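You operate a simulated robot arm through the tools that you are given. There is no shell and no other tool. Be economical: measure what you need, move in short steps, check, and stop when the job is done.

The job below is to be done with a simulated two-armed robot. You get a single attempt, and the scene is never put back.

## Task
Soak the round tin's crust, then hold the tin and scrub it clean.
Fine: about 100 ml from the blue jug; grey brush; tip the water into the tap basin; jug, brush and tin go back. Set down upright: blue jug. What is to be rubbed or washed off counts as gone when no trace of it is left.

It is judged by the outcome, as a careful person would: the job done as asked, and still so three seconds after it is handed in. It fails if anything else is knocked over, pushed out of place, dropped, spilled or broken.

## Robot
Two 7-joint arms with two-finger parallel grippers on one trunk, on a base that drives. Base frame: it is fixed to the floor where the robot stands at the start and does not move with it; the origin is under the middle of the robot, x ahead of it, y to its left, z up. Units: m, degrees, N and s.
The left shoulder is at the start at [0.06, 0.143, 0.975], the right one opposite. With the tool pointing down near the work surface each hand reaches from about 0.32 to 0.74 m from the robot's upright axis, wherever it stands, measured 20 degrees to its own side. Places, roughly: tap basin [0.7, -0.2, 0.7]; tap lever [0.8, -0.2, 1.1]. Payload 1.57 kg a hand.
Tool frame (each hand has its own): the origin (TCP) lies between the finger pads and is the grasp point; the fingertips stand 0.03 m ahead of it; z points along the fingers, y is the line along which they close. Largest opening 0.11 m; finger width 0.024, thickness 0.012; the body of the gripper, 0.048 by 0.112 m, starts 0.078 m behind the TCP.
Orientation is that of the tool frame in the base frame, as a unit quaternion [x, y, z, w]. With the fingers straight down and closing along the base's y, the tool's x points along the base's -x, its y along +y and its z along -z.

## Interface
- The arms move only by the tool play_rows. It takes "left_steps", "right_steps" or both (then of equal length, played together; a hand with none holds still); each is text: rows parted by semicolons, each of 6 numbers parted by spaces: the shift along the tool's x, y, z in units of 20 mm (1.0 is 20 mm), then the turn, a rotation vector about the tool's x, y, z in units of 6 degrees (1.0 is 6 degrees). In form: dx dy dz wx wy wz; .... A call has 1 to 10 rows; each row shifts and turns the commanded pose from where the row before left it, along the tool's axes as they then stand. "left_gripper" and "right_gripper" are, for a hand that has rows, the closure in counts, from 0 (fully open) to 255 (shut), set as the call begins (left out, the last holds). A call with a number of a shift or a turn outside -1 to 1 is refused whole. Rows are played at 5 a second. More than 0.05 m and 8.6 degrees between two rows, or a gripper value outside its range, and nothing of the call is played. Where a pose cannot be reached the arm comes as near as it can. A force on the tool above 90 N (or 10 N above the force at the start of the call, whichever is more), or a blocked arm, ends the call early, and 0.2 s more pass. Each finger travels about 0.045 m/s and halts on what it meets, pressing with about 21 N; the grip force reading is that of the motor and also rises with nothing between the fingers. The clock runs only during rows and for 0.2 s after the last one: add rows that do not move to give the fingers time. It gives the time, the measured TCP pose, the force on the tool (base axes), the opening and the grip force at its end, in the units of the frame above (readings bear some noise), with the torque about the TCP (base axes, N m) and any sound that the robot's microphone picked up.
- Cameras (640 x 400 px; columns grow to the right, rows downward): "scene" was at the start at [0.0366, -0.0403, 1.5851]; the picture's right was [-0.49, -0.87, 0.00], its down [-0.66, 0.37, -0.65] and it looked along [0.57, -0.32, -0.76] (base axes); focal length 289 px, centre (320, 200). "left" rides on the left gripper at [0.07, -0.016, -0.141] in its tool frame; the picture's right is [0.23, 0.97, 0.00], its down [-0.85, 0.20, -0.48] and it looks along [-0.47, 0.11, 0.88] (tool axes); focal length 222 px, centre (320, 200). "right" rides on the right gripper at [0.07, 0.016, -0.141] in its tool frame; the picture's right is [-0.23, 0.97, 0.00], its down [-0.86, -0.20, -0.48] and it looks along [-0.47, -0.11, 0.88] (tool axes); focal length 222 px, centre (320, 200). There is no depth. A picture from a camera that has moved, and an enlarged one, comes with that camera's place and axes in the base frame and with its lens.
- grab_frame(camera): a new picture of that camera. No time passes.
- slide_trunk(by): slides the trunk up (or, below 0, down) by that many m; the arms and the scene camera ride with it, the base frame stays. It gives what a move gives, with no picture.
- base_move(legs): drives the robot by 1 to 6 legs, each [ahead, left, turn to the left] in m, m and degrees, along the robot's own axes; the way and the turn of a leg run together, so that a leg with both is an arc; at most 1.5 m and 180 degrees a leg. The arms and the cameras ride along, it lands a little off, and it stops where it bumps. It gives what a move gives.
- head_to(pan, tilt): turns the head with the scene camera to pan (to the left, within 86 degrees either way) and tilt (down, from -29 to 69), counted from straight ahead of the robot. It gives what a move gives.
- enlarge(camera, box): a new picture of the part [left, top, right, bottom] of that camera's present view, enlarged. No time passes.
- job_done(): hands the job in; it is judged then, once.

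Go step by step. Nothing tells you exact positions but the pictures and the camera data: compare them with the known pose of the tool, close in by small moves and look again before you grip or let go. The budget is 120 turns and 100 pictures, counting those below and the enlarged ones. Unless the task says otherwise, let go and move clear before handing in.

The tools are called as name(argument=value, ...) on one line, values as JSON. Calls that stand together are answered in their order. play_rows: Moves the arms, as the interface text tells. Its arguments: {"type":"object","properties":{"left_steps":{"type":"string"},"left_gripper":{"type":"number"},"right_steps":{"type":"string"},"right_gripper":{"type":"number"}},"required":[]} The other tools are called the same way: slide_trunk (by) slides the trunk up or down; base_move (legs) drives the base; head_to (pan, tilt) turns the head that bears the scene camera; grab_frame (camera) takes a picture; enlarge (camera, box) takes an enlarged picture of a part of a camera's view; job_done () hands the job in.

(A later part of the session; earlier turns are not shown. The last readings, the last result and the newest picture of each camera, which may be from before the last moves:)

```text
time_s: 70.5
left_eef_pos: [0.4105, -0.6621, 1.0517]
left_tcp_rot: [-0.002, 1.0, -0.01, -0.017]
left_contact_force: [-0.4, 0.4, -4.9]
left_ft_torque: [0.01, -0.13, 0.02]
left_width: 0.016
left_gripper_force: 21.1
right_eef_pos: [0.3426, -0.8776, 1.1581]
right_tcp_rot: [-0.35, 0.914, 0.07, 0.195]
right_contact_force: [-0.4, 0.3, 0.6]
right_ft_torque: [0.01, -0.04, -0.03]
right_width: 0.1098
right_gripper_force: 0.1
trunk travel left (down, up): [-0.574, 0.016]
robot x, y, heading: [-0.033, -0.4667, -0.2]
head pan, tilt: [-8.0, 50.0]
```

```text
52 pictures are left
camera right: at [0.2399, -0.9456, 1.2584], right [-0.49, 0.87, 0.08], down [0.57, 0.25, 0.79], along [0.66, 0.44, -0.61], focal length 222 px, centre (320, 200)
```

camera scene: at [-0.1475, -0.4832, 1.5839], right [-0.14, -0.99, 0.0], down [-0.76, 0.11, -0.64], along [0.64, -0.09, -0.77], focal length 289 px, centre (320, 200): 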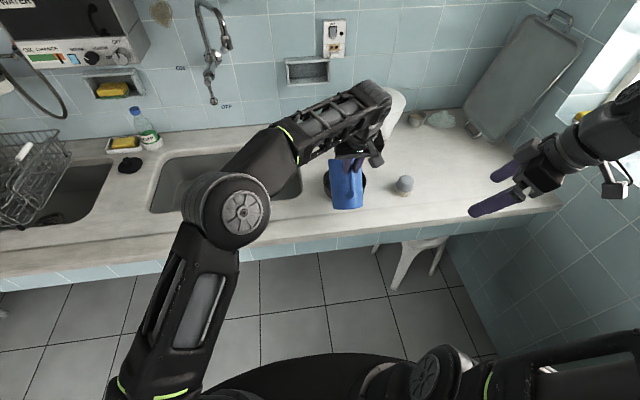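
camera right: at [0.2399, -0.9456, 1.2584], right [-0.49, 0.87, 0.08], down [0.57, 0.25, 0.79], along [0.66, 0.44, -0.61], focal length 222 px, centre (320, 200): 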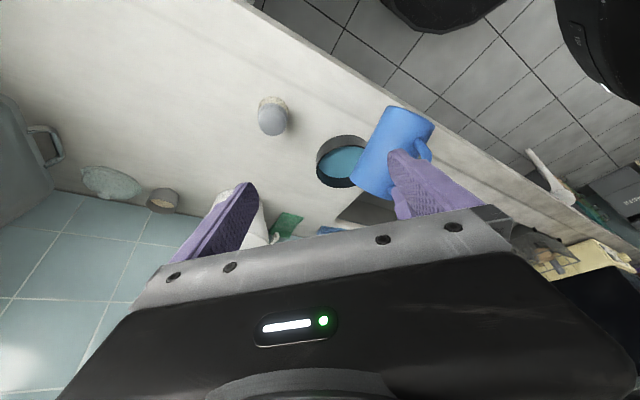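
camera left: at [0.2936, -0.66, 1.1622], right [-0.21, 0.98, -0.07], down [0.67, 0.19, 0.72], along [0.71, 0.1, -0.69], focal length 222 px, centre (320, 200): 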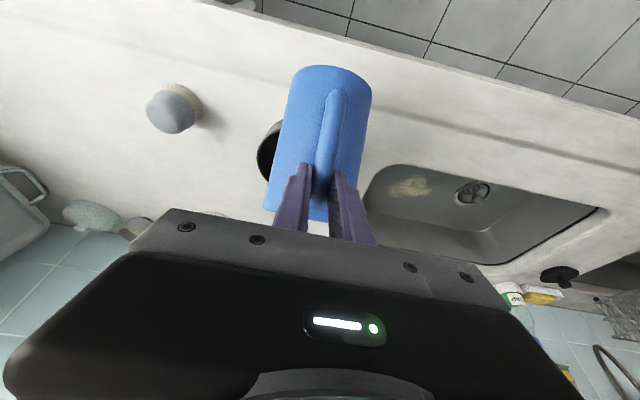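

play_rows(left_steps="0 0 0 0 -1 0;0 0 0 0 -1 0;0 0 0 0 -1 0;0 0 0 0 -1 0;0 0 0 0 -0.8 0;0 0 0 0 0 0;0 0 0 0 0 0")

enlarge(camera="right", box=[290, 120, 390, 200])

play_rows(left_steps="0 0 0 0 0 0;0 0 0 0 0 0")

play_rows(left_steps="0 0 0 0 0 0;0 0 0 0 0 0")

play_rows(left_steps="0 0 0 0 0 0;0 0 0 0 0 0")

play_rows(left_steps="0 0 0 0 0 0;0 0 0 0 0 0")

play_rows(left_steps="0 0 0 0 0 0;0 0 0 0 0 0")

play_rows(left_steps="0 0 0 0 0 0;0 0 0 0 0 0")

play_rows(left_steps="0 0 0 0 0 0;0 0 0 0 0 0")

play_rows(left_steps="0 0 0 0 0 0;0 0 0 0 0 0")

```text
time_s: 72.1
left_eef_pos: [0.4117, -0.6611, 1.0517]
left_tcp_rot: [-0.005, 0.973, -0.009, 0.232]
left_contact_force: [0.4, 0.9, -4.4]
left_ft_torque: [0.03, 0.14, 0.0]
left_width: 0.0158
left_gripper_force: 20.6
right_eef_pos: [0.3431, -0.8772, 1.1574]
right_tcp_rot: [-0.35, 0.913, 0.071, 0.197]
right_contact_force: [0.5, -0.4, -0.4]
right_ft_torque: [-0.06, -0.03, -0.01]
right_width: 0.1103
right_gripper_force: 0.1
trunk travel left (down, up): [-0.574, 0.016]
robot x, y, heading: [-0.0359, -0.4691, -0.0]
head pan, tilt: [-8.0, 50.0]
```

```text
5.00 times, centred on (340, 160) of right
camera zoom: at [0.2398, -0.9456, 1.2584], right [-0.49, 0.87, 0.08], down [0.57, 0.25, 0.79], along [0.66, 0.44, -0.61], focal length 1111 px, centre (220, 400)
```

zoom: 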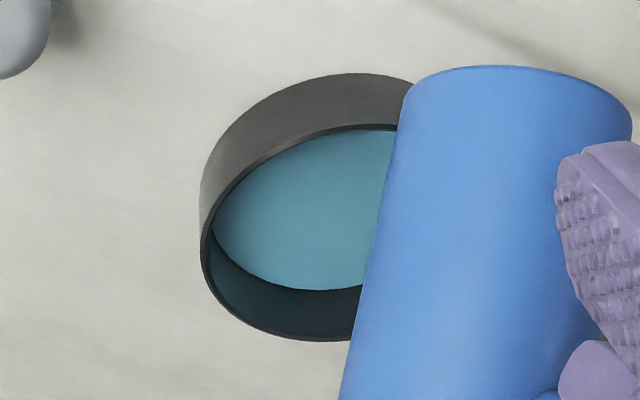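

```text
time_s: 72.7
left_eef_pos: [0.4118, -0.6606, 1.0521]
left_tcp_rot: [-0.004, 0.973, -0.01, 0.232]
left_contact_force: [0.4, -0.1, -4.6]
left_ft_torque: [0.02, 0.16, -0.01]
left_width: 0.0163
left_gripper_force: 20.7
right_eef_pos: [0.3422, -0.8774, 1.1578]
right_tcp_rot: [-0.35, 0.913, 0.07, 0.196]
right_contact_force: [0.2, -0.3, -0.6]
right_ft_torque: [0.0, 0.0, 0.01]
right_width: 0.1099
right_gripper_force: 0.1
trunk travel left (down, up): [-0.574, 0.016]
robot x, y, heading: [-0.0368, -0.469, -0.3]
head pan, tilt: [-8.0, 50.0]
```

```text
time_s: 73.3
left_eef_pos: [0.4115, -0.6618, 1.0533]
left_tcp_rot: [-0.004, 0.973, -0.01, 0.231]
left_contact_force: [-0.3, -0.1, -5.0]
left_ft_torque: [-0.03, 0.14, 0.0]
left_width: 0.0156
left_gripper_force: 21.7
right_eef_pos: [0.3421, -0.8781, 1.1578]
right_tcp_rot: [-0.35, 0.913, 0.071, 0.195]
right_contact_force: [0.6, -0.1, -0.5]
right_ft_torque: [0.01, 0.03, -0.02]
right_width: 0.11
right_gripper_force: 0.2
trunk travel left (down, up): [-0.574, 0.016]
robot x, y, heading: [-0.0337, -0.4697, -0.2]
head pan, tilt: [-8.0, 50.0]
```

```text
time_s: 73.9
left_eef_pos: [0.4121, -0.6624, 1.0515]
left_tcp_rot: [-0.003, 0.973, -0.009, 0.232]
left_contact_force: [-0.4, 0.8, -4.5]
left_ft_torque: [-0.01, 0.17, -0.03]
left_width: 0.0157
left_gripper_force: 21.5
right_eef_pos: [0.3431, -0.8782, 1.1578]
right_tcp_rot: [-0.349, 0.914, 0.07, 0.196]
right_contact_force: [-0.2, -0.4, 0.1]
right_ft_torque: [-0.01, 0.03, -0.02]
right_width: 0.1099
right_gripper_force: 0.0
trunk travel left (down, up): [-0.574, 0.016]
robot x, y, heading: [-0.0353, -0.4709, 0.1]
head pan, tilt: [-8.0, 50.0]
```

```text
time_s: 74.5
left_eef_pos: [0.4107, -0.6624, 1.0518]
left_tcp_rot: [-0.003, 0.973, -0.009, 0.232]
left_contact_force: [-0.3, 0.1, -5.4]
left_ft_torque: [-0.01, 0.16, 0.0]
left_width: 0.0159
left_gripper_force: 20.9
right_eef_pos: [0.3426, -0.8781, 1.1578]
right_tcp_rot: [-0.349, 0.914, 0.071, 0.195]
right_contact_force: [0.5, 0.2, 0.9]
right_ft_torque: [-0.02, 0.0, -0.03]
right_width: 0.1099
right_gripper_force: 0.0
trunk travel left (down, up): [-0.574, 0.016]
robot x, y, heading: [-0.0338, -0.4687, -0.0]
head pan, tilt: [-8.0, 50.0]
```

```text
time_s: 75.1
left_eef_pos: [0.4109, -0.6619, 1.0521]
left_tcp_rot: [-0.003, 0.973, -0.009, 0.232]
left_contact_force: [0.7, -0.4, -4.7]
left_ft_torque: [0.01, 0.16, 0.0]
left_width: 0.0159
left_gripper_force: 20.6
right_eef_pos: [0.3424, -0.8774, 1.1572]
right_tcp_rot: [-0.349, 0.914, 0.07, 0.196]
right_contact_force: [-0.4, 1.2, -0.1]
right_ft_torque: [-0.01, 0.02, -0.01]
right_width: 0.1099
right_gripper_force: 0.0
trunk travel left (down, up): [-0.574, 0.016]
robot x, y, heading: [-0.0362, -0.4694, 0.2]
head pan, tilt: [-8.0, 50.0]
```

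```text
time_s: 75.7
left_eef_pos: [0.4103, -0.6603, 1.0512]
left_tcp_rot: [-0.003, 0.973, -0.01, 0.231]
left_contact_force: [0.0, -0.3, -5.2]
left_ft_torque: [-0.01, 0.16, -0.02]
left_width: 0.0158
left_gripper_force: 21.2
right_eef_pos: [0.3431, -0.8774, 1.1574]
right_tcp_rot: [-0.349, 0.914, 0.07, 0.197]
right_contact_force: [0.0, -0.2, -0.5]
right_ft_torque: [0.02, -0.01, -0.01]
right_width: 0.1099
right_gripper_force: 0.0
trunk travel left (down, up): [-0.574, 0.016]
robot x, y, heading: [-0.0328, -0.4713, -0.2]
head pan, tilt: [-8.0, 50.0]
```

```text
time_s: 76.3
left_eef_pos: [0.4118, -0.6621, 1.0531]
left_tcp_rot: [-0.003, 0.973, -0.01, 0.232]
left_contact_force: [-0.2, -0.3, -4.6]
left_ft_torque: [0.03, 0.17, 0.0]
left_width: 0.0158
left_gripper_force: 21.0
right_eef_pos: [0.3433, -0.8779, 1.1576]
right_tcp_rot: [-0.35, 0.914, 0.071, 0.196]
right_contact_force: [-0.2, -1.2, 0.1]
right_ft_torque: [-0.01, 0.04, 0.01]
right_width: 0.1101
right_gripper_force: 0.1
trunk travel left (down, up): [-0.574, 0.016]
robot x, y, heading: [-0.0347, -0.4699, -0.2]
head pan, tilt: [-8.0, 50.0]
```

```text
time_s: 76.9
left_eef_pos: [0.4113, -0.6615, 1.0525]
left_tcp_rot: [-0.004, 0.973, -0.009, 0.231]
left_contact_force: [0.6, 0.3, -4.9]
left_ft_torque: [-0.02, 0.18, 0.03]
left_width: 0.016
left_gripper_force: 20.7
right_eef_pos: [0.3422, -0.8768, 1.1584]
right_tcp_rot: [-0.35, 0.913, 0.071, 0.195]
right_contact_force: [-0.3, 0.3, -0.1]
right_ft_torque: [0.07, 0.01, 0.0]
right_width: 0.11
right_gripper_force: 0.0
trunk travel left (down, up): [-0.574, 0.016]
robot x, y, heading: [-0.033, -0.4716, -0.3]
head pan, tilt: [-8.0, 50.0]
```

The mean load is now 4.8 N against 5.9 N before, so about 110 ml have been poured — good. I'll swing the jug off to the left, bring it upright, and drive back to where it stood.

play_rows(left_steps="0 1 -0.3 0 0 0;0 1 -0.3 0 0 0;0 1 -0.3 0 0 0;0 1 0 0 0 0;0 1 0 0 0 0;0 1 0 0 0 0;0 1 0 0 0 0;0 1 0 0 0 0")

base_move(legs=[[-0.165, 0.0, 0], [0, 0.47, 0]])

play_rows(left_steps="0 0 0 0 -1 0;0 0 0 0 -1 0;0 0 0 0 -1 0;0 0 0 0 -1 0;0 0 0 0 -1 0;0 0 0 0 -0.55 0;0 0 0 0 0 0")

head_to(pan=8, tilt=45)

grab_frame(camera="scene")

grab_frame(camera="left")

```text
time_s: 78.7
left_eef_pos: [0.404, -0.5016, 1.0644]
left_tcp_rot: [-0.003, 0.973, -0.011, 0.232]
left_contact_force: [0.2, -0.8, -5.2]
left_ft_torque: [0.01, 0.19, 0.01]
left_width: 0.0158
left_gripper_force: 20.6
right_eef_pos: [0.3433, -0.8759, 1.1579]
right_tcp_rot: [-0.349, 0.914, 0.07, 0.195]
right_contact_force: [-0.6, -0.1, -0.2]
right_ft_torque: [0.0, 0.0, 0.0]
right_width: 0.11
right_gripper_force: 0.0
trunk travel left (down, up): [-0.574, 0.016]
robot x, y, heading: [-0.0355, -0.4689, -0.1]
head pan, tilt: [-8.0, 50.0]
```

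```text
time_s: 82.5
left_eef_pos: [0.2381, -0.0342, 1.0638]
left_tcp_rot: [-0.006, 0.973, -0.009, 0.232]
left_contact_force: [0.3, -0.4, -4.5]
left_ft_torque: [0.02, 0.18, -0.03]
left_width: 0.016
left_gripper_force: 21.3
right_eef_pos: [0.178, -0.41, 1.1578]
right_tcp_rot: [-0.35, 0.914, 0.069, 0.195]
right_contact_force: [0.2, 0.9, 0.7]
right_ft_torque: [-0.04, 0.02, 0.0]
right_width: 0.1102
right_gripper_force: 0.1
trunk travel left (down, up): [-0.574, 0.016]
robot x, y, heading: [-0.2017, -0.0048, -0.1]
head pan, tilt: [-8.0, 50.0]
```

```text
time_s: 84.2
left_eef_pos: [0.2371, -0.0347, 1.0632]
left_tcp_rot: [-0.008, 0.866, -0.007, 0.501]
left_contact_force: [-0.4, 0.0, -4.0]
left_ft_torque: [0.04, 0.42, 0.02]
left_width: 0.0157
left_gripper_force: 21.1
right_eef_pos: [0.1777, -0.4096, 1.1572]
right_tcp_rot: [-0.35, 0.913, 0.071, 0.195]
right_contact_force: [0.2, 0.0, 0.2]
right_ft_torque: [-0.03, -0.01, 0.03]
right_width: 0.1099
right_gripper_force: 0.0
trunk travel left (down, up): [-0.574, 0.016]
robot x, y, heading: [-0.2011, -0.0042, 0.2]
head pan, tilt: [-8.0, 50.0]
```

```text
time_s: 84.9
left_eef_pos: [0.2374, -0.0344, 1.0634]
left_tcp_rot: [-0.007, 0.865, -0.007, 0.501]
left_contact_force: [0.3, 1.3, -4.1]
left_ft_torque: [0.01, 0.37, 0.02]
left_width: 0.0159
left_gripper_force: 20.8
right_eef_pos: [0.1781, -0.4095, 1.1577]
right_tcp_rot: [-0.35, 0.913, 0.071, 0.196]
right_contact_force: [-0.1, -0.7, 0.4]
right_ft_torque: [0.01, -0.03, 0.02]
right_width: 0.1097
right_gripper_force: 0.1
trunk travel left (down, up): [-0.574, 0.016]
robot x, y, heading: [-0.2011, -0.0018, -0.0]
head pan, tilt: [8.0, 45.0]
```

```text
50 pictures are left
camera scene: at [-0.1507, 0.0058, 1.5909], right [0.14, -0.99, 0.0], down [-0.7, -0.1, -0.71], along [0.7, 0.1, -0.71], focal length 289 px, centre (320, 200)
```

scene: 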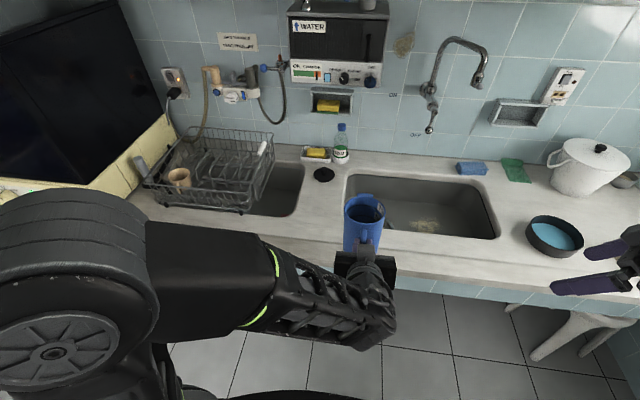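

```text
49 pictures are left
camera left: at [0.0803, -0.051, 1.0738], right [-0.12, 0.97, -0.22], down [0.01, 0.22, 0.98], along [0.99, 0.11, -0.04], focal length 222 px, centre (320, 200)
```

left: 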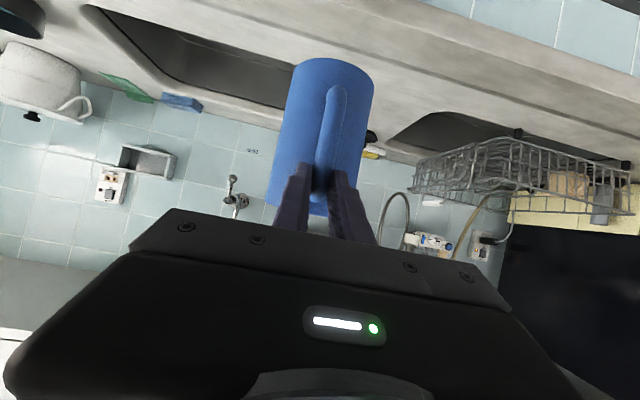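

The jug is back near its place with the hand nominally upright, though it has sagged about 4° in the grip. I'll carry it over its original spot, correcting the pitch, and check before lowering.

play_rows(left_steps="-0.26 0.745 0.95 0 -0.067 0.019;-0.26 0.745 0.95 0 -0.067 0.019;-0.26 0.745 0.95 0 -0.067 0.019;-0.26 0.745 0.95 0 -0.067 0.019;-0.26 0.745 0.95 0 -0.067 0.019;-0.26 0.745 0.95 0 -0.067 0.019;-0.26 0.745 0.95 0 -0.067 0.019;-0.26 0.745 0.95 0 -0.067 0.019;-0.26 0.745 0.95 0 -0.067 0.019;-0.26 0.745 0.95 0 -0.067 0.019")

play_rows(left_steps="0 0 0 0 0 0")

enlarge(camera="scene", box=[240, 140, 400, 240])

grab_frame(camera="left")

```text
time_s: 87.1
left_eef_pos: [0.4312, 0.1138, 1.0185]
left_tcp_rot: [0.001, 0.847, -0.004, 0.531]
left_contact_force: [0.3, 0.2, -5.2]
left_ft_torque: [0.02, 0.43, 0.0]
left_width: 0.0157
left_gripper_force: 21.7
right_eef_pos: [0.1773, -0.4095, 1.1578]
right_tcp_rot: [-0.351, 0.913, 0.071, 0.195]
right_contact_force: [0.5, -0.2, -0.7]
right_ft_torque: [-0.02, -0.01, -0.01]
right_width: 0.1099
right_gripper_force: 0.1
trunk travel left (down, up): [-0.574, 0.016]
robot x, y, heading: [-0.2027, -0.0039, -0.1]
head pan, tilt: [8.0, 45.0]
```

```text
time_s: 87.5
left_eef_pos: [0.4314, 0.113, 1.0187]
left_tcp_rot: [0.0, 0.848, -0.003, 0.53]
left_contact_force: [0.2, -0.1, -4.7]
left_ft_torque: [0.0, 0.4, 0.05]
left_width: 0.0156
left_gripper_force: 21.2
right_eef_pos: [0.1789, -0.408, 1.1581]
right_tcp_rot: [-0.35, 0.914, 0.07, 0.194]
right_contact_force: [0.1, -1.3, 0.0]
right_ft_torque: [0.0, -0.02, 0.01]
right_width: 0.1099
right_gripper_force: 0.1
trunk travel left (down, up): [-0.574, 0.016]
robot x, y, heading: [-0.1993, -0.002, -0.0]
head pan, tilt: [8.0, 45.0]
```

```text
4.00 times, centred on (320, 190) of scene
camera zoom: at [-0.1502, 0.0063, 1.5909], right [0.14, -0.99, 0.0], down [-0.7, -0.1, -0.71], along [0.7, 0.1, -0.71], focal length 1154 px, centre (320, 240)
```

zoom: 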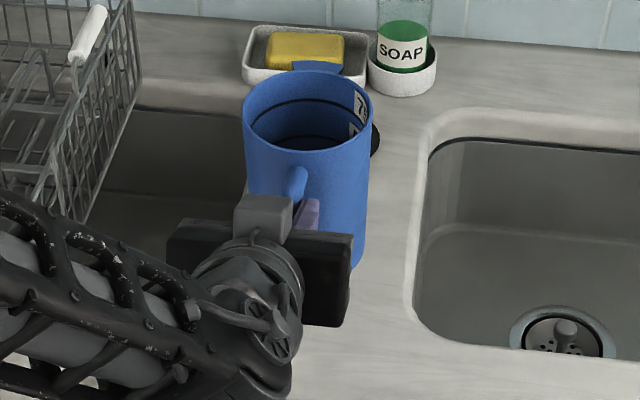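

```text
47 pictures are left
camera left: at [0.2735, 0.099, 1.0174], right [-0.1, 0.97, -0.21], down [-0.06, 0.2, 0.98], along [0.99, 0.11, 0.03], focal length 222 px, centre (320, 200)
```

left: 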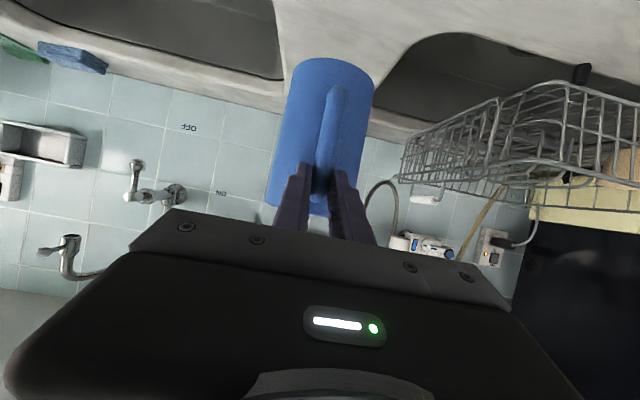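

Over the spot. Lowering to about 1 cm above the counter, then in 2 mm steps until contact.

play_rows(left_steps="0.48 0.02 0.52 0 0 0;0.48 0.02 0.52 0 0 0;0.48 0.02 0.52 0 0 0;0.48 0.02 0.52 0 0 0;0.48 0.02 0.52 0 0 0;0 0 0 0 0 0")

enlarge(camera="scene", box=[240, 140, 400, 240])

grab_frame(camera="left")

```text
time_s: 88.9
left_eef_pos: [0.4557, 0.1155, 0.9522]
left_tcp_rot: [0.0, 0.848, -0.002, 0.531]
left_contact_force: [0.2, 0.2, -5.1]
left_ft_torque: [0.0, 0.43, 0.0]
left_width: 0.0159
left_gripper_force: 20.7
right_eef_pos: [0.1777, -0.4092, 1.1568]
right_tcp_rot: [-0.351, 0.913, 0.071, 0.195]
right_contact_force: [0.1, 0.3, 0.2]
right_ft_torque: [-0.02, -0.02, -0.02]
right_width: 0.11
right_gripper_force: 0.0
trunk travel left (down, up): [-0.574, 0.016]
robot x, y, heading: [-0.1988, -0.0058, 0.2]
head pan, tilt: [8.0, 45.0]
```

```text
4.00 times, centred on (320, 190) of scene
camera zoom: at [-0.1508, 0.0059, 1.5909], right [0.14, -0.99, 0.0], down [-0.7, -0.1, -0.71], along [0.7, 0.1, -0.71], focal length 1154 px, centre (320, 240)
```

zoom: 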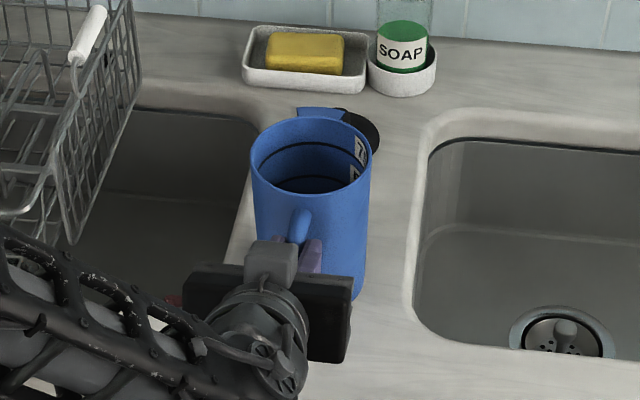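

```text
45 pictures are left
camera left: at [0.2988, 0.1001, 0.9506], right [-0.1, 0.97, -0.21], down [-0.06, 0.2, 0.98], along [0.99, 0.1, 0.04], focal length 222 px, centre (320, 200)
```

left: 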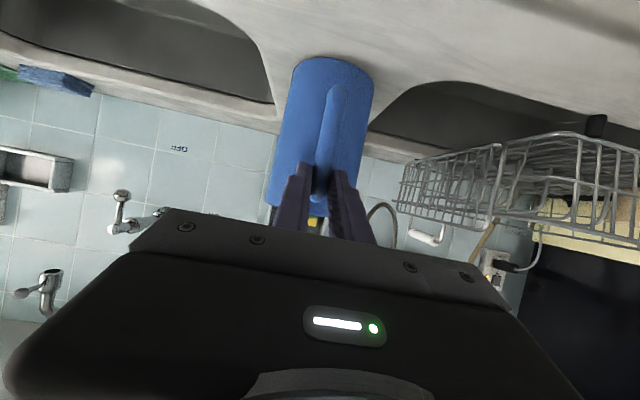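

play_rows(left_steps="0.135 0 0.066 0 0 0;0.135 0 0.066 0 0 0;0 0 0 0 0 0")

play_rows(left_steps="0.09 0 0.044 0 0 0;0 0 0 0 0 0;0 0 0 0 0 0")

play_rows(left_steps="0.09 0 0.044 0 0 0;0 0 0 0 0 0;0 0 0 0 0 0")

play_rows(left_steps="0.09 0 0.044 0 0 0;0 0 0 0 0 0;0 0 0 0 0 0")

```text
time_s: 89.7
left_eef_pos: [0.4554, 0.1161, 0.9453]
left_tcp_rot: [0.0, 0.848, -0.002, 0.531]
left_contact_force: [-0.4, -0.3, -5.0]
left_ft_torque: [-0.02, 0.41, -0.01]
left_width: 0.0155
left_gripper_force: 20.9
right_eef_pos: [0.179, -0.4095, 1.1579]
right_tcp_rot: [-0.35, 0.913, 0.07, 0.195]
right_contact_force: [-0.2, -0.5, -0.5]
right_ft_torque: [-0.01, 0.0, 0.0]
right_width: 0.11
right_gripper_force: 0.1
trunk travel left (down, up): [-0.574, 0.016]
robot x, y, heading: [-0.2, -0.0025, 0.0]
head pan, tilt: [8.0, 45.0]
```

```text
time_s: 90.5
left_eef_pos: [0.4556, 0.1166, 0.9437]
left_tcp_rot: [0.001, 0.847, -0.003, 0.531]
left_contact_force: [0.7, 1.5, -3.9]
left_ft_torque: [0.05, 0.32, -0.01]
left_width: 0.0157
left_gripper_force: 20.8
right_eef_pos: [0.1783, -0.4084, 1.1582]
right_tcp_rot: [-0.351, 0.913, 0.071, 0.195]
right_contact_force: [-1.1, -0.3, -0.6]
right_ft_torque: [0.0, 0.0, 0.02]
right_width: 0.1099
right_gripper_force: 0.1
trunk travel left (down, up): [-0.574, 0.016]
robot x, y, heading: [-0.2012, -0.0006, 0.1]
head pan, tilt: [8.0, 45.0]
```

```text
time_s: 91.3
left_eef_pos: [0.456, 0.1168, 0.9437]
left_tcp_rot: [0.001, 0.847, -0.003, 0.532]
left_contact_force: [-0.4, 1.0, 4.4]
left_ft_torque: [0.09, -0.05, 0.04]
left_width: 0.0157
left_gripper_force: 21.1
right_eef_pos: [0.1774, -0.4097, 1.1581]
right_tcp_rot: [-0.35, 0.913, 0.071, 0.196]
right_contact_force: [-0.9, -0.1, 0.7]
right_ft_torque: [0.03, -0.02, 0.0]
right_width: 0.1101
right_gripper_force: 0.1
trunk travel left (down, up): [-0.574, 0.016]
robot x, y, heading: [-0.1978, -0.0048, 0.0]
head pan, tilt: [8.0, 45.0]
```

```text
time_s: 92.1
left_eef_pos: [0.4548, 0.1159, 0.9432]
left_tcp_rot: [-0.001, 0.846, -0.001, 0.533]
left_contact_force: [-1.9, 1.6, 14.7]
left_ft_torque: [0.16, -0.61, 0.04]
left_width: 0.016
left_gripper_force: 21.2
right_eef_pos: [0.1763, -0.4097, 1.1587]
right_tcp_rot: [-0.35, 0.914, 0.07, 0.195]
right_contact_force: [-0.5, -0.1, 0.7]
right_ft_torque: [0.01, 0.01, 0.01]
right_width: 0.1099
right_gripper_force: 0.1
trunk travel left (down, up): [-0.574, 0.016]
robot x, y, heading: [-0.1993, -0.0021, -0.1]
head pan, tilt: [8.0, 45.0]
```

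The jug is firmly on the counter. I'll ease off 1.5 mm and open the gripper, then look before backing out.

play_rows(left_steps="-0.08 0 -0.04 0 0 0;0 0 0 0 0 0")

play_rows(left_steps="0 0 0 0 0 0;0 0 0 0 0 0;0 0 0 0 0 0;0 0 0 0 0 0;0 0 0 0 0 0;0 0 0 0 0 0", left_gripper=130)

enlarge(camera="scene", box=[240, 140, 400, 240])

```text
time_s: 92.7
left_eef_pos: [0.4543, 0.1149, 0.9423]
left_tcp_rot: [0.001, 0.847, -0.003, 0.532]
left_contact_force: [1.5, 0.5, 12.4]
left_ft_torque: [0.04, -0.66, 0.04]
left_width: 0.0158
left_gripper_force: 20.9
right_eef_pos: [0.1763, -0.41, 1.1586]
right_tcp_rot: [-0.351, 0.913, 0.07, 0.195]
right_contact_force: [0.5, -0.3, 0.9]
right_ft_torque: [0.03, -0.01, 0.01]
right_width: 0.1098
right_gripper_force: 0.1
trunk travel left (down, up): [-0.574, 0.016]
robot x, y, heading: [-0.199, -0.0004, -0.1]
head pan, tilt: [8.0, 45.0]
```

```text
time_s: 94.1
left_eef_pos: [0.4554, 0.1168, 0.9419]
left_tcp_rot: [0.0, 0.847, -0.003, 0.531]
left_contact_force: [-0.1, 0.7, -0.3]
left_ft_torque: [0.06, -0.01, -0.02]
left_width: 0.054
left_gripper_force: 0.0
right_eef_pos: [0.1778, -0.4092, 1.1573]
right_tcp_rot: [-0.351, 0.913, 0.071, 0.196]
right_contact_force: [-0.2, 0.0, 1.0]
right_ft_torque: [-0.01, 0.0, 0.01]
right_width: 0.1099
right_gripper_force: 0.1
trunk travel left (down, up): [-0.574, 0.016]
robot x, y, heading: [-0.2011, -0.0055, -0.1]
head pan, tilt: [8.0, 45.0]
```

```text
4.00 times, centred on (320, 190) of scene
camera zoom: at [-0.151, 0.006, 1.5909], right [0.14, -0.99, 0.0], down [-0.7, -0.1, -0.71], along [0.7, 0.1, -0.71], focal length 1154 px, centre (320, 240)
```

zoom: 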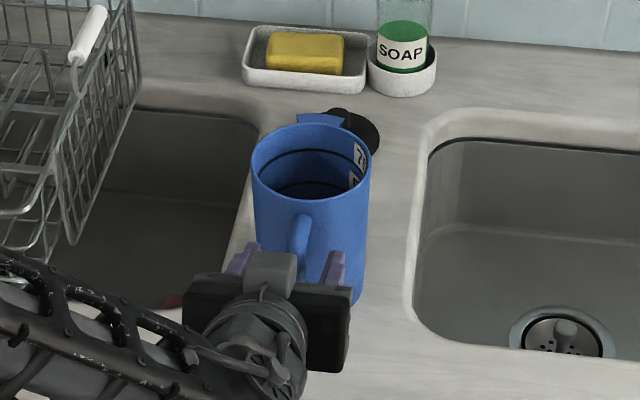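

The jug stands upright in its place. I'll back the left hand out of the handle and lift it clear.

play_rows(left_steps="0 0 -0.5 0 0 0;0 0 -1 0 0 0;0 0 -1 0 0 0;0 0 -1 0 0 0;0 0 -1 0 0 0;0 0 -1 0 0 0;-0.9 0 -0.44 0 0 0;-0.9 0 -0.44 0 0 0;-0.9 0 -0.44 0 0 0;-0.9 0 -0.44 0 0 0", right_steps="0 0 0 0 1 0;0 0 0 0 1 0;0 0 0 0 1 0;0 0 0 0 1 0;0 0 0 0 0 0;0 0 0 0 0 0;0 0 0 0 0 0;0 0 0 0 0 0;0 0 0 0 0 0;0 0 0 0 0 0")

play_rows(left_steps="-0.2 0 -0.2 0 1 0;-0.2 0 -0.2 0 1 0;-0.2 0 -0.2 0 1 0;-0.2 0 -0.2 0 1 0;-0.2 0 -0.2 0 1 0;0 0 0 0 1 0;0 0 0 0 1 0;0 0 0 0 1 0;0 0 0 0 1 0;0 0 0 0 1 0", right_steps="0 0 0 0 0 -0.8;0 0 0 0 0 -0.8;0 0 0 0 0 -0.8;0 0 0 0 0 -0.8;0 0 0 0 0 -0.8;0 0 0 0 0 -0.8;0 0 0 0 0 -0.8;0 0 0 0 0 -0.8;0 0 0 0 0 -0.8;0 0 0 0 0 -0.8")

enlarge(camera="scene", box=[240, 140, 400, 240])

```text
time_s: 96.3
left_eef_pos: [0.3569, 0.1177, 1.071]
left_tcp_rot: [0.001, 0.848, -0.003, 0.531]
left_contact_force: [0.1, 0.4, 0.4]
left_ft_torque: [-0.01, -0.04, -0.03]
left_width: 0.0539
left_gripper_force: 0.1
right_eef_pos: [0.1778, -0.4091, 1.1576]
right_tcp_rot: [-0.357, 0.934, -0.004, 0.001]
right_contact_force: [0.1, 0.2, -0.5]
right_ft_torque: [0.01, -0.03, -0.01]
right_width: 0.11
right_gripper_force: 0.1
trunk travel left (down, up): [-0.574, 0.016]
robot x, y, heading: [-0.2015, -0.0006, 0.3]
head pan, tilt: [8.0, 45.0]
```

```text
time_s: 98.5
left_eef_pos: [0.3527, 0.1166, 1.0975]
left_tcp_rot: [0.002, 0.999, -0.002, 0.036]
left_contact_force: [-0.7, -0.5, 0.1]
left_ft_torque: [-0.01, 0.03, -0.02]
left_width: 0.0539
left_gripper_force: 0.0
right_eef_pos: [0.1779, -0.4087, 1.1576]
right_tcp_rot: [0.707, -0.707, 0.004, 0.001]
right_contact_force: [0.3, -0.2, -0.3]
right_ft_torque: [-0.05, 0.02, 0.03]
right_width: 0.1098
right_gripper_force: 0.0
trunk travel left (down, up): [-0.574, 0.016]
robot x, y, heading: [-0.2002, -0.0044, -0.3]
head pan, tilt: [8.0, 45.0]
```

```text
4.00 times, centred on (320, 190) of scene
camera zoom: at [-0.1503, 0.0058, 1.5909], right [0.14, -0.99, 0.0], down [-0.7, -0.1, -0.71], along [0.7, 0.1, -0.71], focal length 1154 px, centre (320, 240)
```

zoom: 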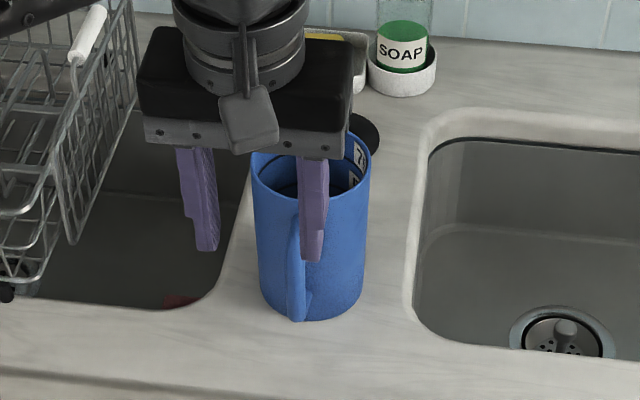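

Jug is fine. Now I yaw the left hand for the tin's near wall and drive both arms back to the tin.

play_rows(left_steps="0 0 -0.2 0 0.06 1;0 0 -0.2 0 0.06 1;0 0 -0.2 0 0.06 1;0 0 -0.2 0 0.06 1;0 0 -0.2 0 0.06 1;0 0 0 0 0.06 1;0 0 0 0 0.06 1;0 0 0 0 0.06 1;0 0 0 0 0.06 1;0 0 0 0 0.06 1", right_steps="0 0 0 0.8 0 0;0 0 0 0 0 0;0 0 0 0 0 0;0 0 0 0 0 0;0 0 0 0 0 0;0 0 0 0 0 0;0 0 0 0 0 0;0 0 0 0 0 0;0 0 0 0 0 0;0 0 0 -0.8 0 0")

play_rows(left_steps="0 0 0 0 0 1;0 0 0 0 0 1;0 0 0 0 0 1;0 0 0 0 0 1;0 0 0 0 0 1")

base_move(legs=[[0, -0.47, 0], [0.165, 0, 0]])

head_to(pan=-15, tilt=52)

grab_frame(camera="scene")

grab_frame(camera="right")

```text
time_s: 100.7
left_eef_pos: [0.3521, 0.1166, 1.1175]
left_tcp_rot: [0.502, 0.865, 0.016, 0.002]
left_contact_force: [-0.3, 0.1, -0.7]
left_ft_torque: [-0.03, 0.03, -0.01]
left_width: 0.054
left_gripper_force: 0.0
right_eef_pos: [0.1792, -0.4091, 1.1568]
right_tcp_rot: [-0.707, 0.708, -0.004, 0.0]
right_contact_force: [0.6, 0.0, 0.6]
right_ft_torque: [-0.02, -0.01, -0.01]
right_width: 0.1099
right_gripper_force: 0.1
trunk travel left (down, up): [-0.574, 0.016]
robot x, y, heading: [-0.1999, -0.0048, 0.1]
head pan, tilt: [8.0, 45.0]
```

```text
time_s: 101.9
left_eef_pos: [0.3496, 0.1173, 1.1192]
left_tcp_rot: [0.709, 0.705, 0.016, -0.002]
left_contact_force: [-0.5, 0.0, -0.7]
left_ft_torque: [0.05, 0.02, 0.01]
left_width: 0.0537
left_gripper_force: 0.1
right_eef_pos: [0.1771, -0.4095, 1.1583]
right_tcp_rot: [-0.706, 0.708, -0.004, 0.0]
right_contact_force: [-0.1, 0.2, -0.9]
right_ft_torque: [0.0, 0.0, -0.01]
right_width: 0.1101
right_gripper_force: 0.0
trunk travel left (down, up): [-0.574, 0.016]
robot x, y, heading: [-0.2002, -0.0028, -0.1]
head pan, tilt: [8.0, 45.0]
```

```text
time_s: 105.8
left_eef_pos: [0.5148, -0.3516, 1.1168]
left_tcp_rot: [0.706, 0.708, 0.016, -0.002]
left_contact_force: [0.6, 0.0, 0.1]
left_ft_torque: [0.0, 0.04, 0.02]
left_width: 0.0536
left_gripper_force: 0.1
right_eef_pos: [0.3449, -0.8796, 1.1575]
right_tcp_rot: [0.709, -0.705, 0.004, 0.001]
right_contact_force: [0.1, 0.1, -0.6]
right_ft_torque: [0.03, 0.02, 0.0]
right_width: 0.1101
right_gripper_force: 0.1
trunk travel left (down, up): [-0.574, 0.016]
robot x, y, heading: [-0.0376, -0.4757, 0.5]
head pan, tilt: [8.0, 45.0]
```

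```text
time_s: 106.7
left_eef_pos: [0.5147, -0.351, 1.1188]
left_tcp_rot: [0.706, 0.708, 0.016, -0.002]
left_contact_force: [-0.9, 0.6, 0.8]
left_ft_torque: [0.01, -0.04, 0.01]
left_width: 0.0541
left_gripper_force: 0.0
right_eef_pos: [0.3441, -0.8783, 1.1578]
right_tcp_rot: [0.709, -0.705, 0.004, 0.001]
right_contact_force: [0.9, 0.5, -0.2]
right_ft_torque: [-0.02, -0.01, 0.0]
right_width: 0.1101
right_gripper_force: 0.0
trunk travel left (down, up): [-0.574, 0.016]
robot x, y, heading: [-0.0381, -0.474, 0.3]
head pan, tilt: [-15.0, 52.0]
```

```text
42 pictures are left
camera scene: at [0.0051, -0.4963, 1.5814], right [-0.25, -0.97, 0.0], down [-0.76, 0.2, -0.62], along [0.6, -0.15, -0.79], focal length 289 px, centre (320, 200)
```

scene: 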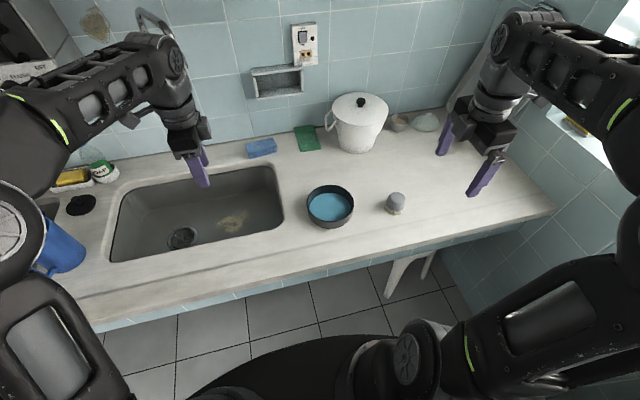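

```text
41 pictures are left
camera right: at [0.3267, -0.9478, 1.2995], right [-0.97, 0.22, -0.01], down [0.19, 0.86, 0.47], along [0.11, 0.46, -0.88], focal length 222 px, centre (320, 200)
```

right: 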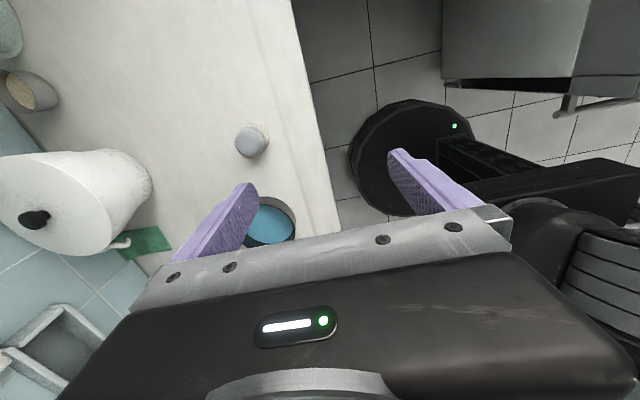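

I see the water-filled tin at about (0.52, -0.66) and the brush at about (0.49, -0.872). I'll bring the right hand above the brush, leaning right 30° so both hands fit over the tin later.

play_rows(right_steps="0.2 -0.8 0.8 0 -1 0;0.2 -0.8 0.8 0 -1 0;0.2 -0.8 0.8 0 -1 0;0.2 -0.8 0.8 0 -1 0;0.2 -0.8 0.8 0 -1 0;0.5 -0.8 0.8 0 0 0;0.5 -0.8 0.8 0 0 0;0.5 -0.8 0.8 0 0 0;0.5 -0.6 0.8 0 0 0;0 0 0 0 0 0")

grab_frame(camera="right")

enlarge(camera="scene", box=[300, 120, 480, 240])

```text
time_s: 108.9
left_eef_pos: [0.5141, -0.3525, 1.1184]
left_tcp_rot: [0.706, 0.708, 0.017, -0.002]
left_contact_force: [0.5, -0.3, 0.1]
left_ft_torque: [-0.01, -0.02, -0.05]
left_width: 0.0537
left_gripper_force: 0.1
right_eef_pos: [0.4539, -0.8894, 1.0118]
right_tcp_rot: [0.697, -0.692, -0.133, -0.135]
right_contact_force: [0.1, 0.0, 0.3]
right_ft_torque: [0.02, 0.04, 0.02]
right_width: 0.1099
right_gripper_force: 0.0
right hand out of reach, approached as far as the arm can: row 2, 3, 4, 5
trunk travel left (down, up): [-0.574, 0.016]
robot x, y, heading: [-0.0363, -0.4778, 0.4]
head pan, tilt: [-15.0, 52.0]
```

```text
40 pictures are left
camera right: at [0.4374, -1.0066, 1.1171], right [-0.98, 0.21, 0.08], down [0.19, 0.62, 0.76], along [0.11, 0.76, -0.64], focal length 222 px, centre (320, 200)
```

right: 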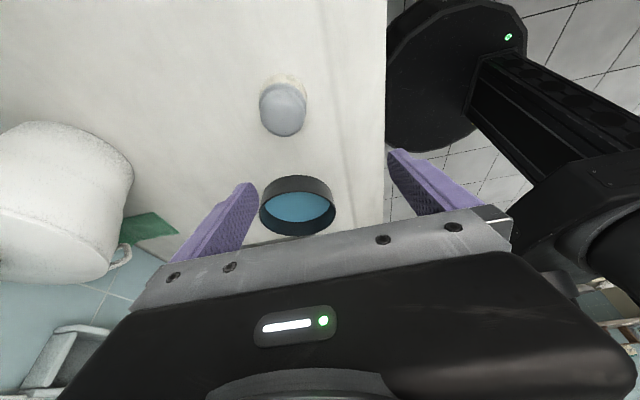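

```text
3.33 times, centred on (390, 180) of scene
camera zoom: at [0.0047, -0.4963, 1.5814], right [-0.25, -0.97, 0.0], down [-0.76, 0.2, -0.62], along [0.6, -0.16, -0.79], focal length 962 px, centre (87, 267)
```

zoom: 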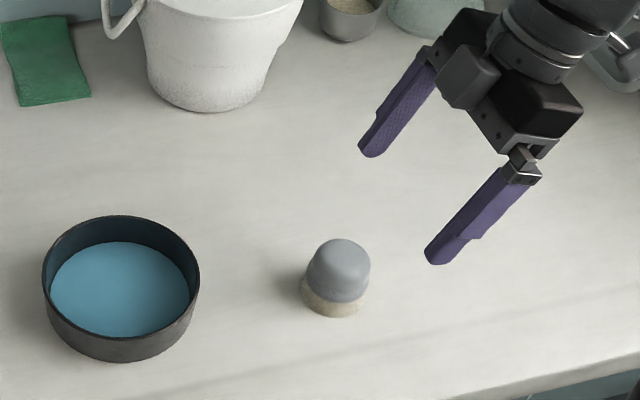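

Brush top is at about (0.495, -0.876, 0.871). I'll descend over it with the present 22° lean and recheck.

play_rows(right_steps="0.183 -0.41 0.81 0 0 0;0.183 -0.41 0.81 0 0 0;0.183 -0.41 0.81 0 0 0;0.183 -0.41 0.81 0 0 0;0.183 -0.41 0.81 0 0 0;0 0 0 0 0 0")

enlarge(camera="right", box=[180, 20, 440, 220])

enlarge(camera="scene", box=[300, 120, 480, 240])

```text
time_s: 110.3
left_eef_pos: [0.5132, -0.3521, 1.1179]
left_tcp_rot: [0.706, 0.708, 0.017, -0.002]
left_contact_force: [0.1, 0.0, -0.2]
left_ft_torque: [-0.02, -0.02, -0.04]
left_width: 0.0538
left_gripper_force: 0.0
right_eef_pos: [0.4971, -0.8752, 0.928]
right_tcp_rot: [0.696, -0.692, -0.133, -0.136]
right_contact_force: [0.1, 0.2, 0.1]
right_ft_torque: [0.0, 0.03, -0.08]
right_width: 0.1099
right_gripper_force: 0.0
trunk travel left (down, up): [-0.574, 0.016]
robot x, y, heading: [-0.0402, -0.4765, 0.3]
head pan, tilt: [-15.0, 52.0]
```

```text
2.00 times, centred on (310, 120) of right
camera zoom: at [0.4802, -0.993, 1.0345], right [-0.98, 0.21, 0.08], down [0.19, 0.62, 0.76], along [0.11, 0.76, -0.64], focal length 444 px, centre (340, 360)
```

zoom: 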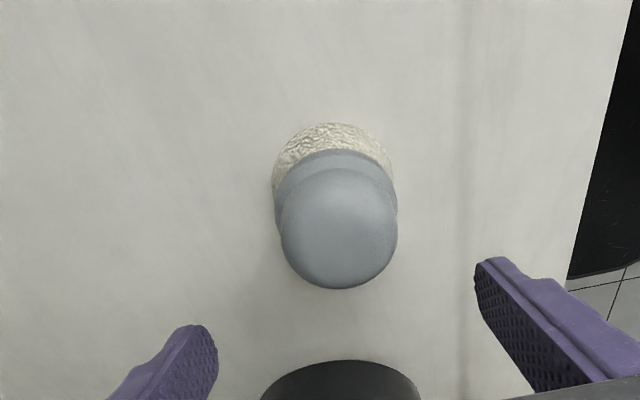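

```text
3.33 times, centred on (390, 180) of scene
camera zoom: at [0.0047, -0.4963, 1.5814], right [-0.25, -0.97, 0.0], down [-0.76, 0.2, -0.62], along [0.6, -0.16, -0.79], focal length 962 px, centre (87, 267)
```

zoom: 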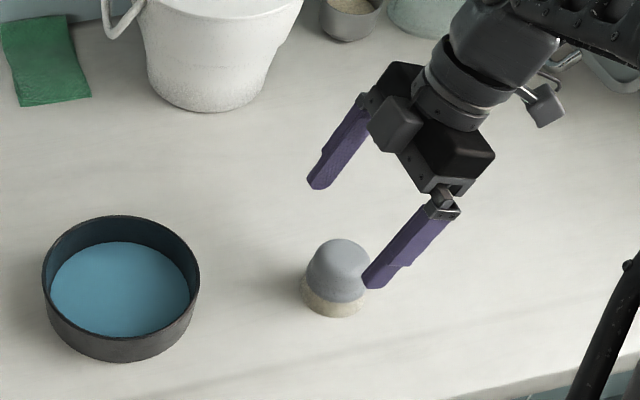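

play_rows(right_steps="0.37 0.05 0.75 0 0 0;0.37 0.05 0.75 0 0 0;0.37 0.05 0.75 0 0 0;0.37 0.05 0.75 0 0 0;0 0 0 0 0 0")

enlarge(camera="scene", box=[340, 130, 480, 230])

grab_frame(camera="right")

```text
time_s: 111.5
left_eef_pos: [0.515, -0.3519, 1.1188]
left_tcp_rot: [0.706, 0.708, 0.016, -0.003]
left_contact_force: [0.0, 0.2, 0.1]
left_ft_torque: [-0.02, 0.04, -0.01]
left_width: 0.0537
left_gripper_force: 0.0
right_eef_pos: [0.4931, -0.8798, 0.8626]
right_tcp_rot: [0.696, -0.692, -0.133, -0.136]
right_contact_force: [0.4, -0.8, -0.3]
right_ft_torque: [0.0, 0.01, 0.01]
right_width: 0.11
right_gripper_force: 0.1
trunk travel left (down, up): [-0.574, 0.016]
robot x, y, heading: [-0.0379, -0.4733, 0.3]
head pan, tilt: [-15.0, 52.0]
```

```text
4.00 times, centred on (410, 180) of scene
camera zoom: at [0.0048, -0.4963, 1.5814], right [-0.25, -0.97, 0.0], down [-0.76, 0.2, -0.62], along [0.6, -0.16, -0.79], focal length 1154 px, centre (-40, 280)
```

zoom: 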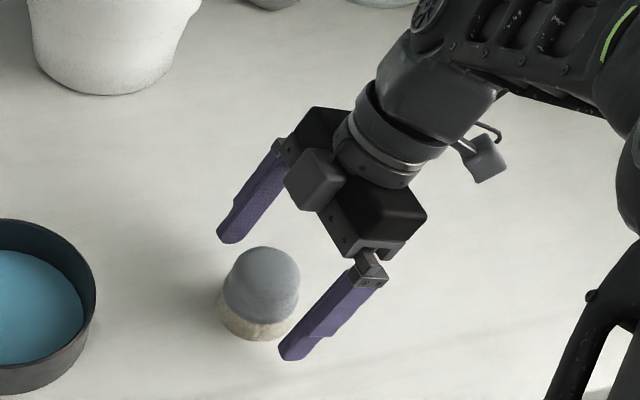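

```text
35 pictures are left
camera right: at [0.4761, -0.9972, 0.9681], right [-0.98, 0.21, 0.08], down [0.19, 0.62, 0.76], along [0.11, 0.76, -0.64], focal length 222 px, centre (320, 200)
```

right: 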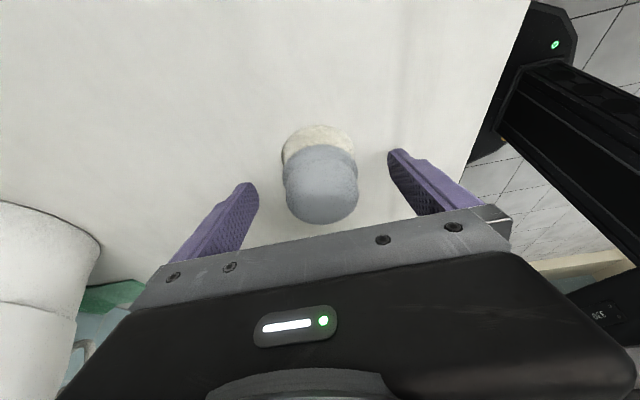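

The brush sits centred between the fingers. Closing.

play_rows(right_steps="0 0 0 0 0 0;0 0 0 0 0 0;0 0 0 0 0 0;0 0 0 0 0 0;0 0 0 0 0 0;0 0 0 0 0 0;0 0 0 0 0 0", right_gripper=255)

play_rows(right_steps="-0.19 0 -0.46 0 0 0;-0.19 0 -0.46 0 0 0;-0.38 0 -0.92 0 0 0;-0.38 0 -0.92 0 0 0;-0.38 0 -0.92 0 0 0;0 0 0 0 0 0")

enlarge(camera="scene", box=[300, 120, 480, 240])

grab_frame(camera="right")

```text
time_s: 113.1
left_eef_pos: [0.5139, -0.352, 1.1182]
left_tcp_rot: [0.706, 0.708, 0.015, -0.002]
left_contact_force: [1.0, 0.9, 0.5]
left_ft_torque: [0.04, 0.01, 0.02]
left_width: 0.0537
left_gripper_force: 0.1
right_eef_pos: [0.4931, -0.8798, 0.8625]
right_tcp_rot: [0.696, -0.692, -0.134, -0.135]
right_contact_force: [-0.1, -0.1, 0.1]
right_ft_torque: [-0.02, -0.01, 0.01]
right_width: 0.0586
right_gripper_force: 21.4
trunk travel left (down, up): [-0.574, 0.016]
robot x, y, heading: [-0.0396, -0.4761, 0.4]
head pan, tilt: [-15.0, 52.0]
```

```text
time_s: 114.5
left_eef_pos: [0.5147, -0.3522, 1.1175]
left_tcp_rot: [0.706, 0.708, 0.016, -0.003]
left_contact_force: [0.4, 0.0, 0.1]
left_ft_torque: [0.01, -0.01, -0.01]
left_width: 0.054
left_gripper_force: 0.1
right_eef_pos: [0.4936, -0.8796, 0.9434]
right_tcp_rot: [0.696, -0.693, -0.133, -0.136]
right_contact_force: [0.3, -0.1, -1.6]
right_ft_torque: [0.02, 0.03, 0.02]
right_width: 0.0586
right_gripper_force: 20.5
trunk travel left (down, up): [-0.574, 0.016]
robot x, y, heading: [-0.0322, -0.4744, 0.5]
head pan, tilt: [-15.0, 52.0]
```

```text
3.33 times, centred on (390, 180) of scene
camera zoom: at [0.0053, -0.4967, 1.5813], right [-0.25, -0.97, 0.0], down [-0.76, 0.2, -0.62], along [0.6, -0.16, -0.79], focal length 962 px, centre (87, 267)
```

zoom: 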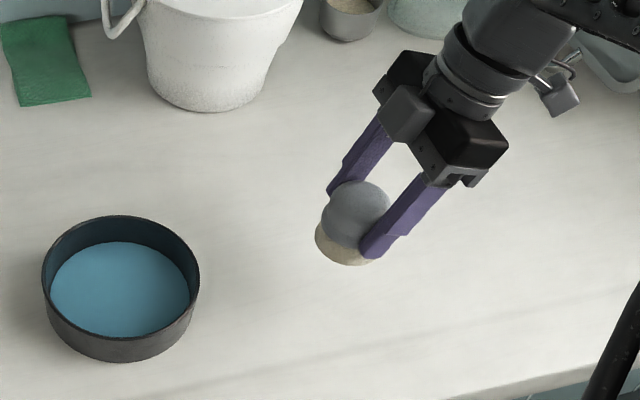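

```text
33 pictures are left
camera right: at [0.4765, -0.9973, 1.0485], right [-0.98, 0.21, 0.08], down [0.19, 0.62, 0.76], along [0.11, 0.76, -0.64], focal length 222 px, centre (320, 200)
```

right: 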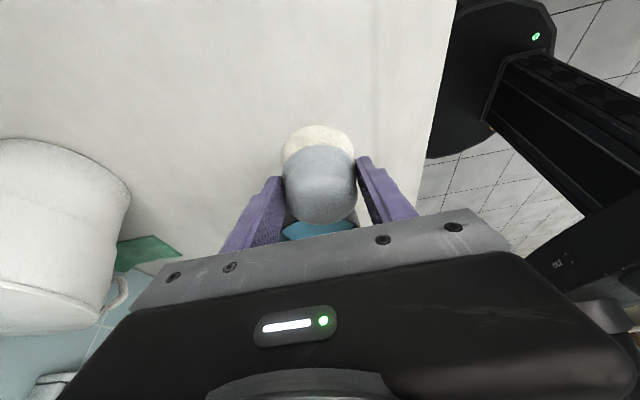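

Brush is held. Now the left hand: lean left 30°, move over the tin's near wall so one finger goes inside and one outside.

play_rows(left_steps="-1 -0.6 0 0 -1 0;-1 -0.6 0 0 -1 0;-1 -0.6 0 0 -1 0;-1 -0.6 0 0 -1 0;-1 -0.6 0 0 -1 0;-0.866 0 0.5 0 0 0;-0.866 0 0.5 0 0 0;-0.866 0 0.5 0 0 0;-0.866 0 0.5 0 0 0;-0.866 0 0.5 0 0 0")

play_rows(left_steps="-0.366 0 1 0 0 0;-0.366 0 1 0 0 0;-0.366 0 1 0 0 0;-0.366 0 1 0 0 0;-0.366 0 1 0 0 0;-0.366 0 1 0 0 0;0 0 0 0 0 0")

grab_frame(camera="left")

enlarge(camera="scene", box=[240, 120, 420, 240])

```text
time_s: 116.7
left_eef_pos: [0.4545, -0.5507, 1.1332]
left_tcp_rot: [0.686, 0.684, -0.168, 0.181]
left_contact_force: [0.1, 0.1, 0.0]
left_ft_torque: [0.0, 0.03, -0.01]
left_width: 0.0537
left_gripper_force: 0.0
right_eef_pos: [0.4938, -0.8801, 0.943]
right_tcp_rot: [0.695, -0.693, -0.133, -0.137]
right_contact_force: [0.1, -0.7, -0.9]
right_ft_torque: [-0.04, 0.0, 0.04]
right_width: 0.0583
right_gripper_force: 21.2
trunk travel left (down, up): [-0.574, 0.016]
robot x, y, heading: [-0.0382, -0.4751, 0.4]
head pan, tilt: [-15.0, 52.0]
```

```text
time_s: 118.3
left_eef_pos: [0.4567, -0.6447, 1.0476]
left_tcp_rot: [0.686, 0.684, -0.167, 0.181]
left_contact_force: [-0.3, -0.2, 1.2]
left_ft_torque: [-0.01, -0.01, 0.0]
left_width: 0.0538
left_gripper_force: 0.0
right_eef_pos: [0.4929, -0.8793, 0.9427]
right_tcp_rot: [0.696, -0.692, -0.133, -0.136]
right_contact_force: [-0.3, 0.4, -0.9]
right_ft_torque: [-0.03, 0.01, -0.04]
right_width: 0.0587
right_gripper_force: 21.0
trunk travel left (down, up): [-0.574, 0.016]
robot x, y, heading: [-0.0348, -0.4746, 0.6]
head pan, tilt: [-15.0, 52.0]
```

```text
32 pictures are left
camera left: at [0.4383, -0.5156, 1.1373], right [0.98, 0.2, -0.09], down [0.18, -0.52, 0.83], along [0.12, -0.83, -0.55], focal length 222 px, centre (320, 200)
```

left: 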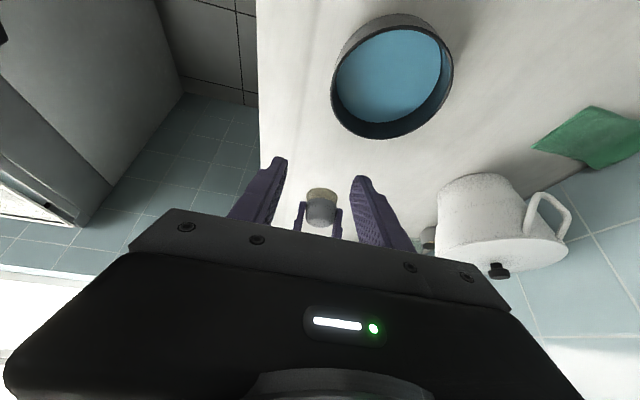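

```text
3.33 times, centred on (330, 180) of scene
camera zoom: at [0.0049, -0.4963, 1.5814], right [-0.25, -0.97, 0.0], down [-0.76, 0.2, -0.62], along [0.6, -0.16, -0.79], focal length 962 px, centre (287, 267)
```

zoom: 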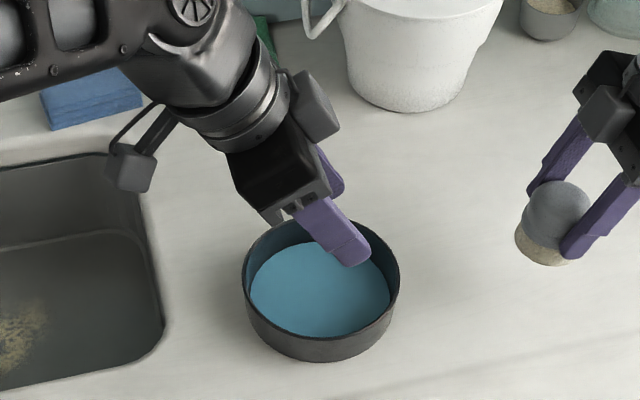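

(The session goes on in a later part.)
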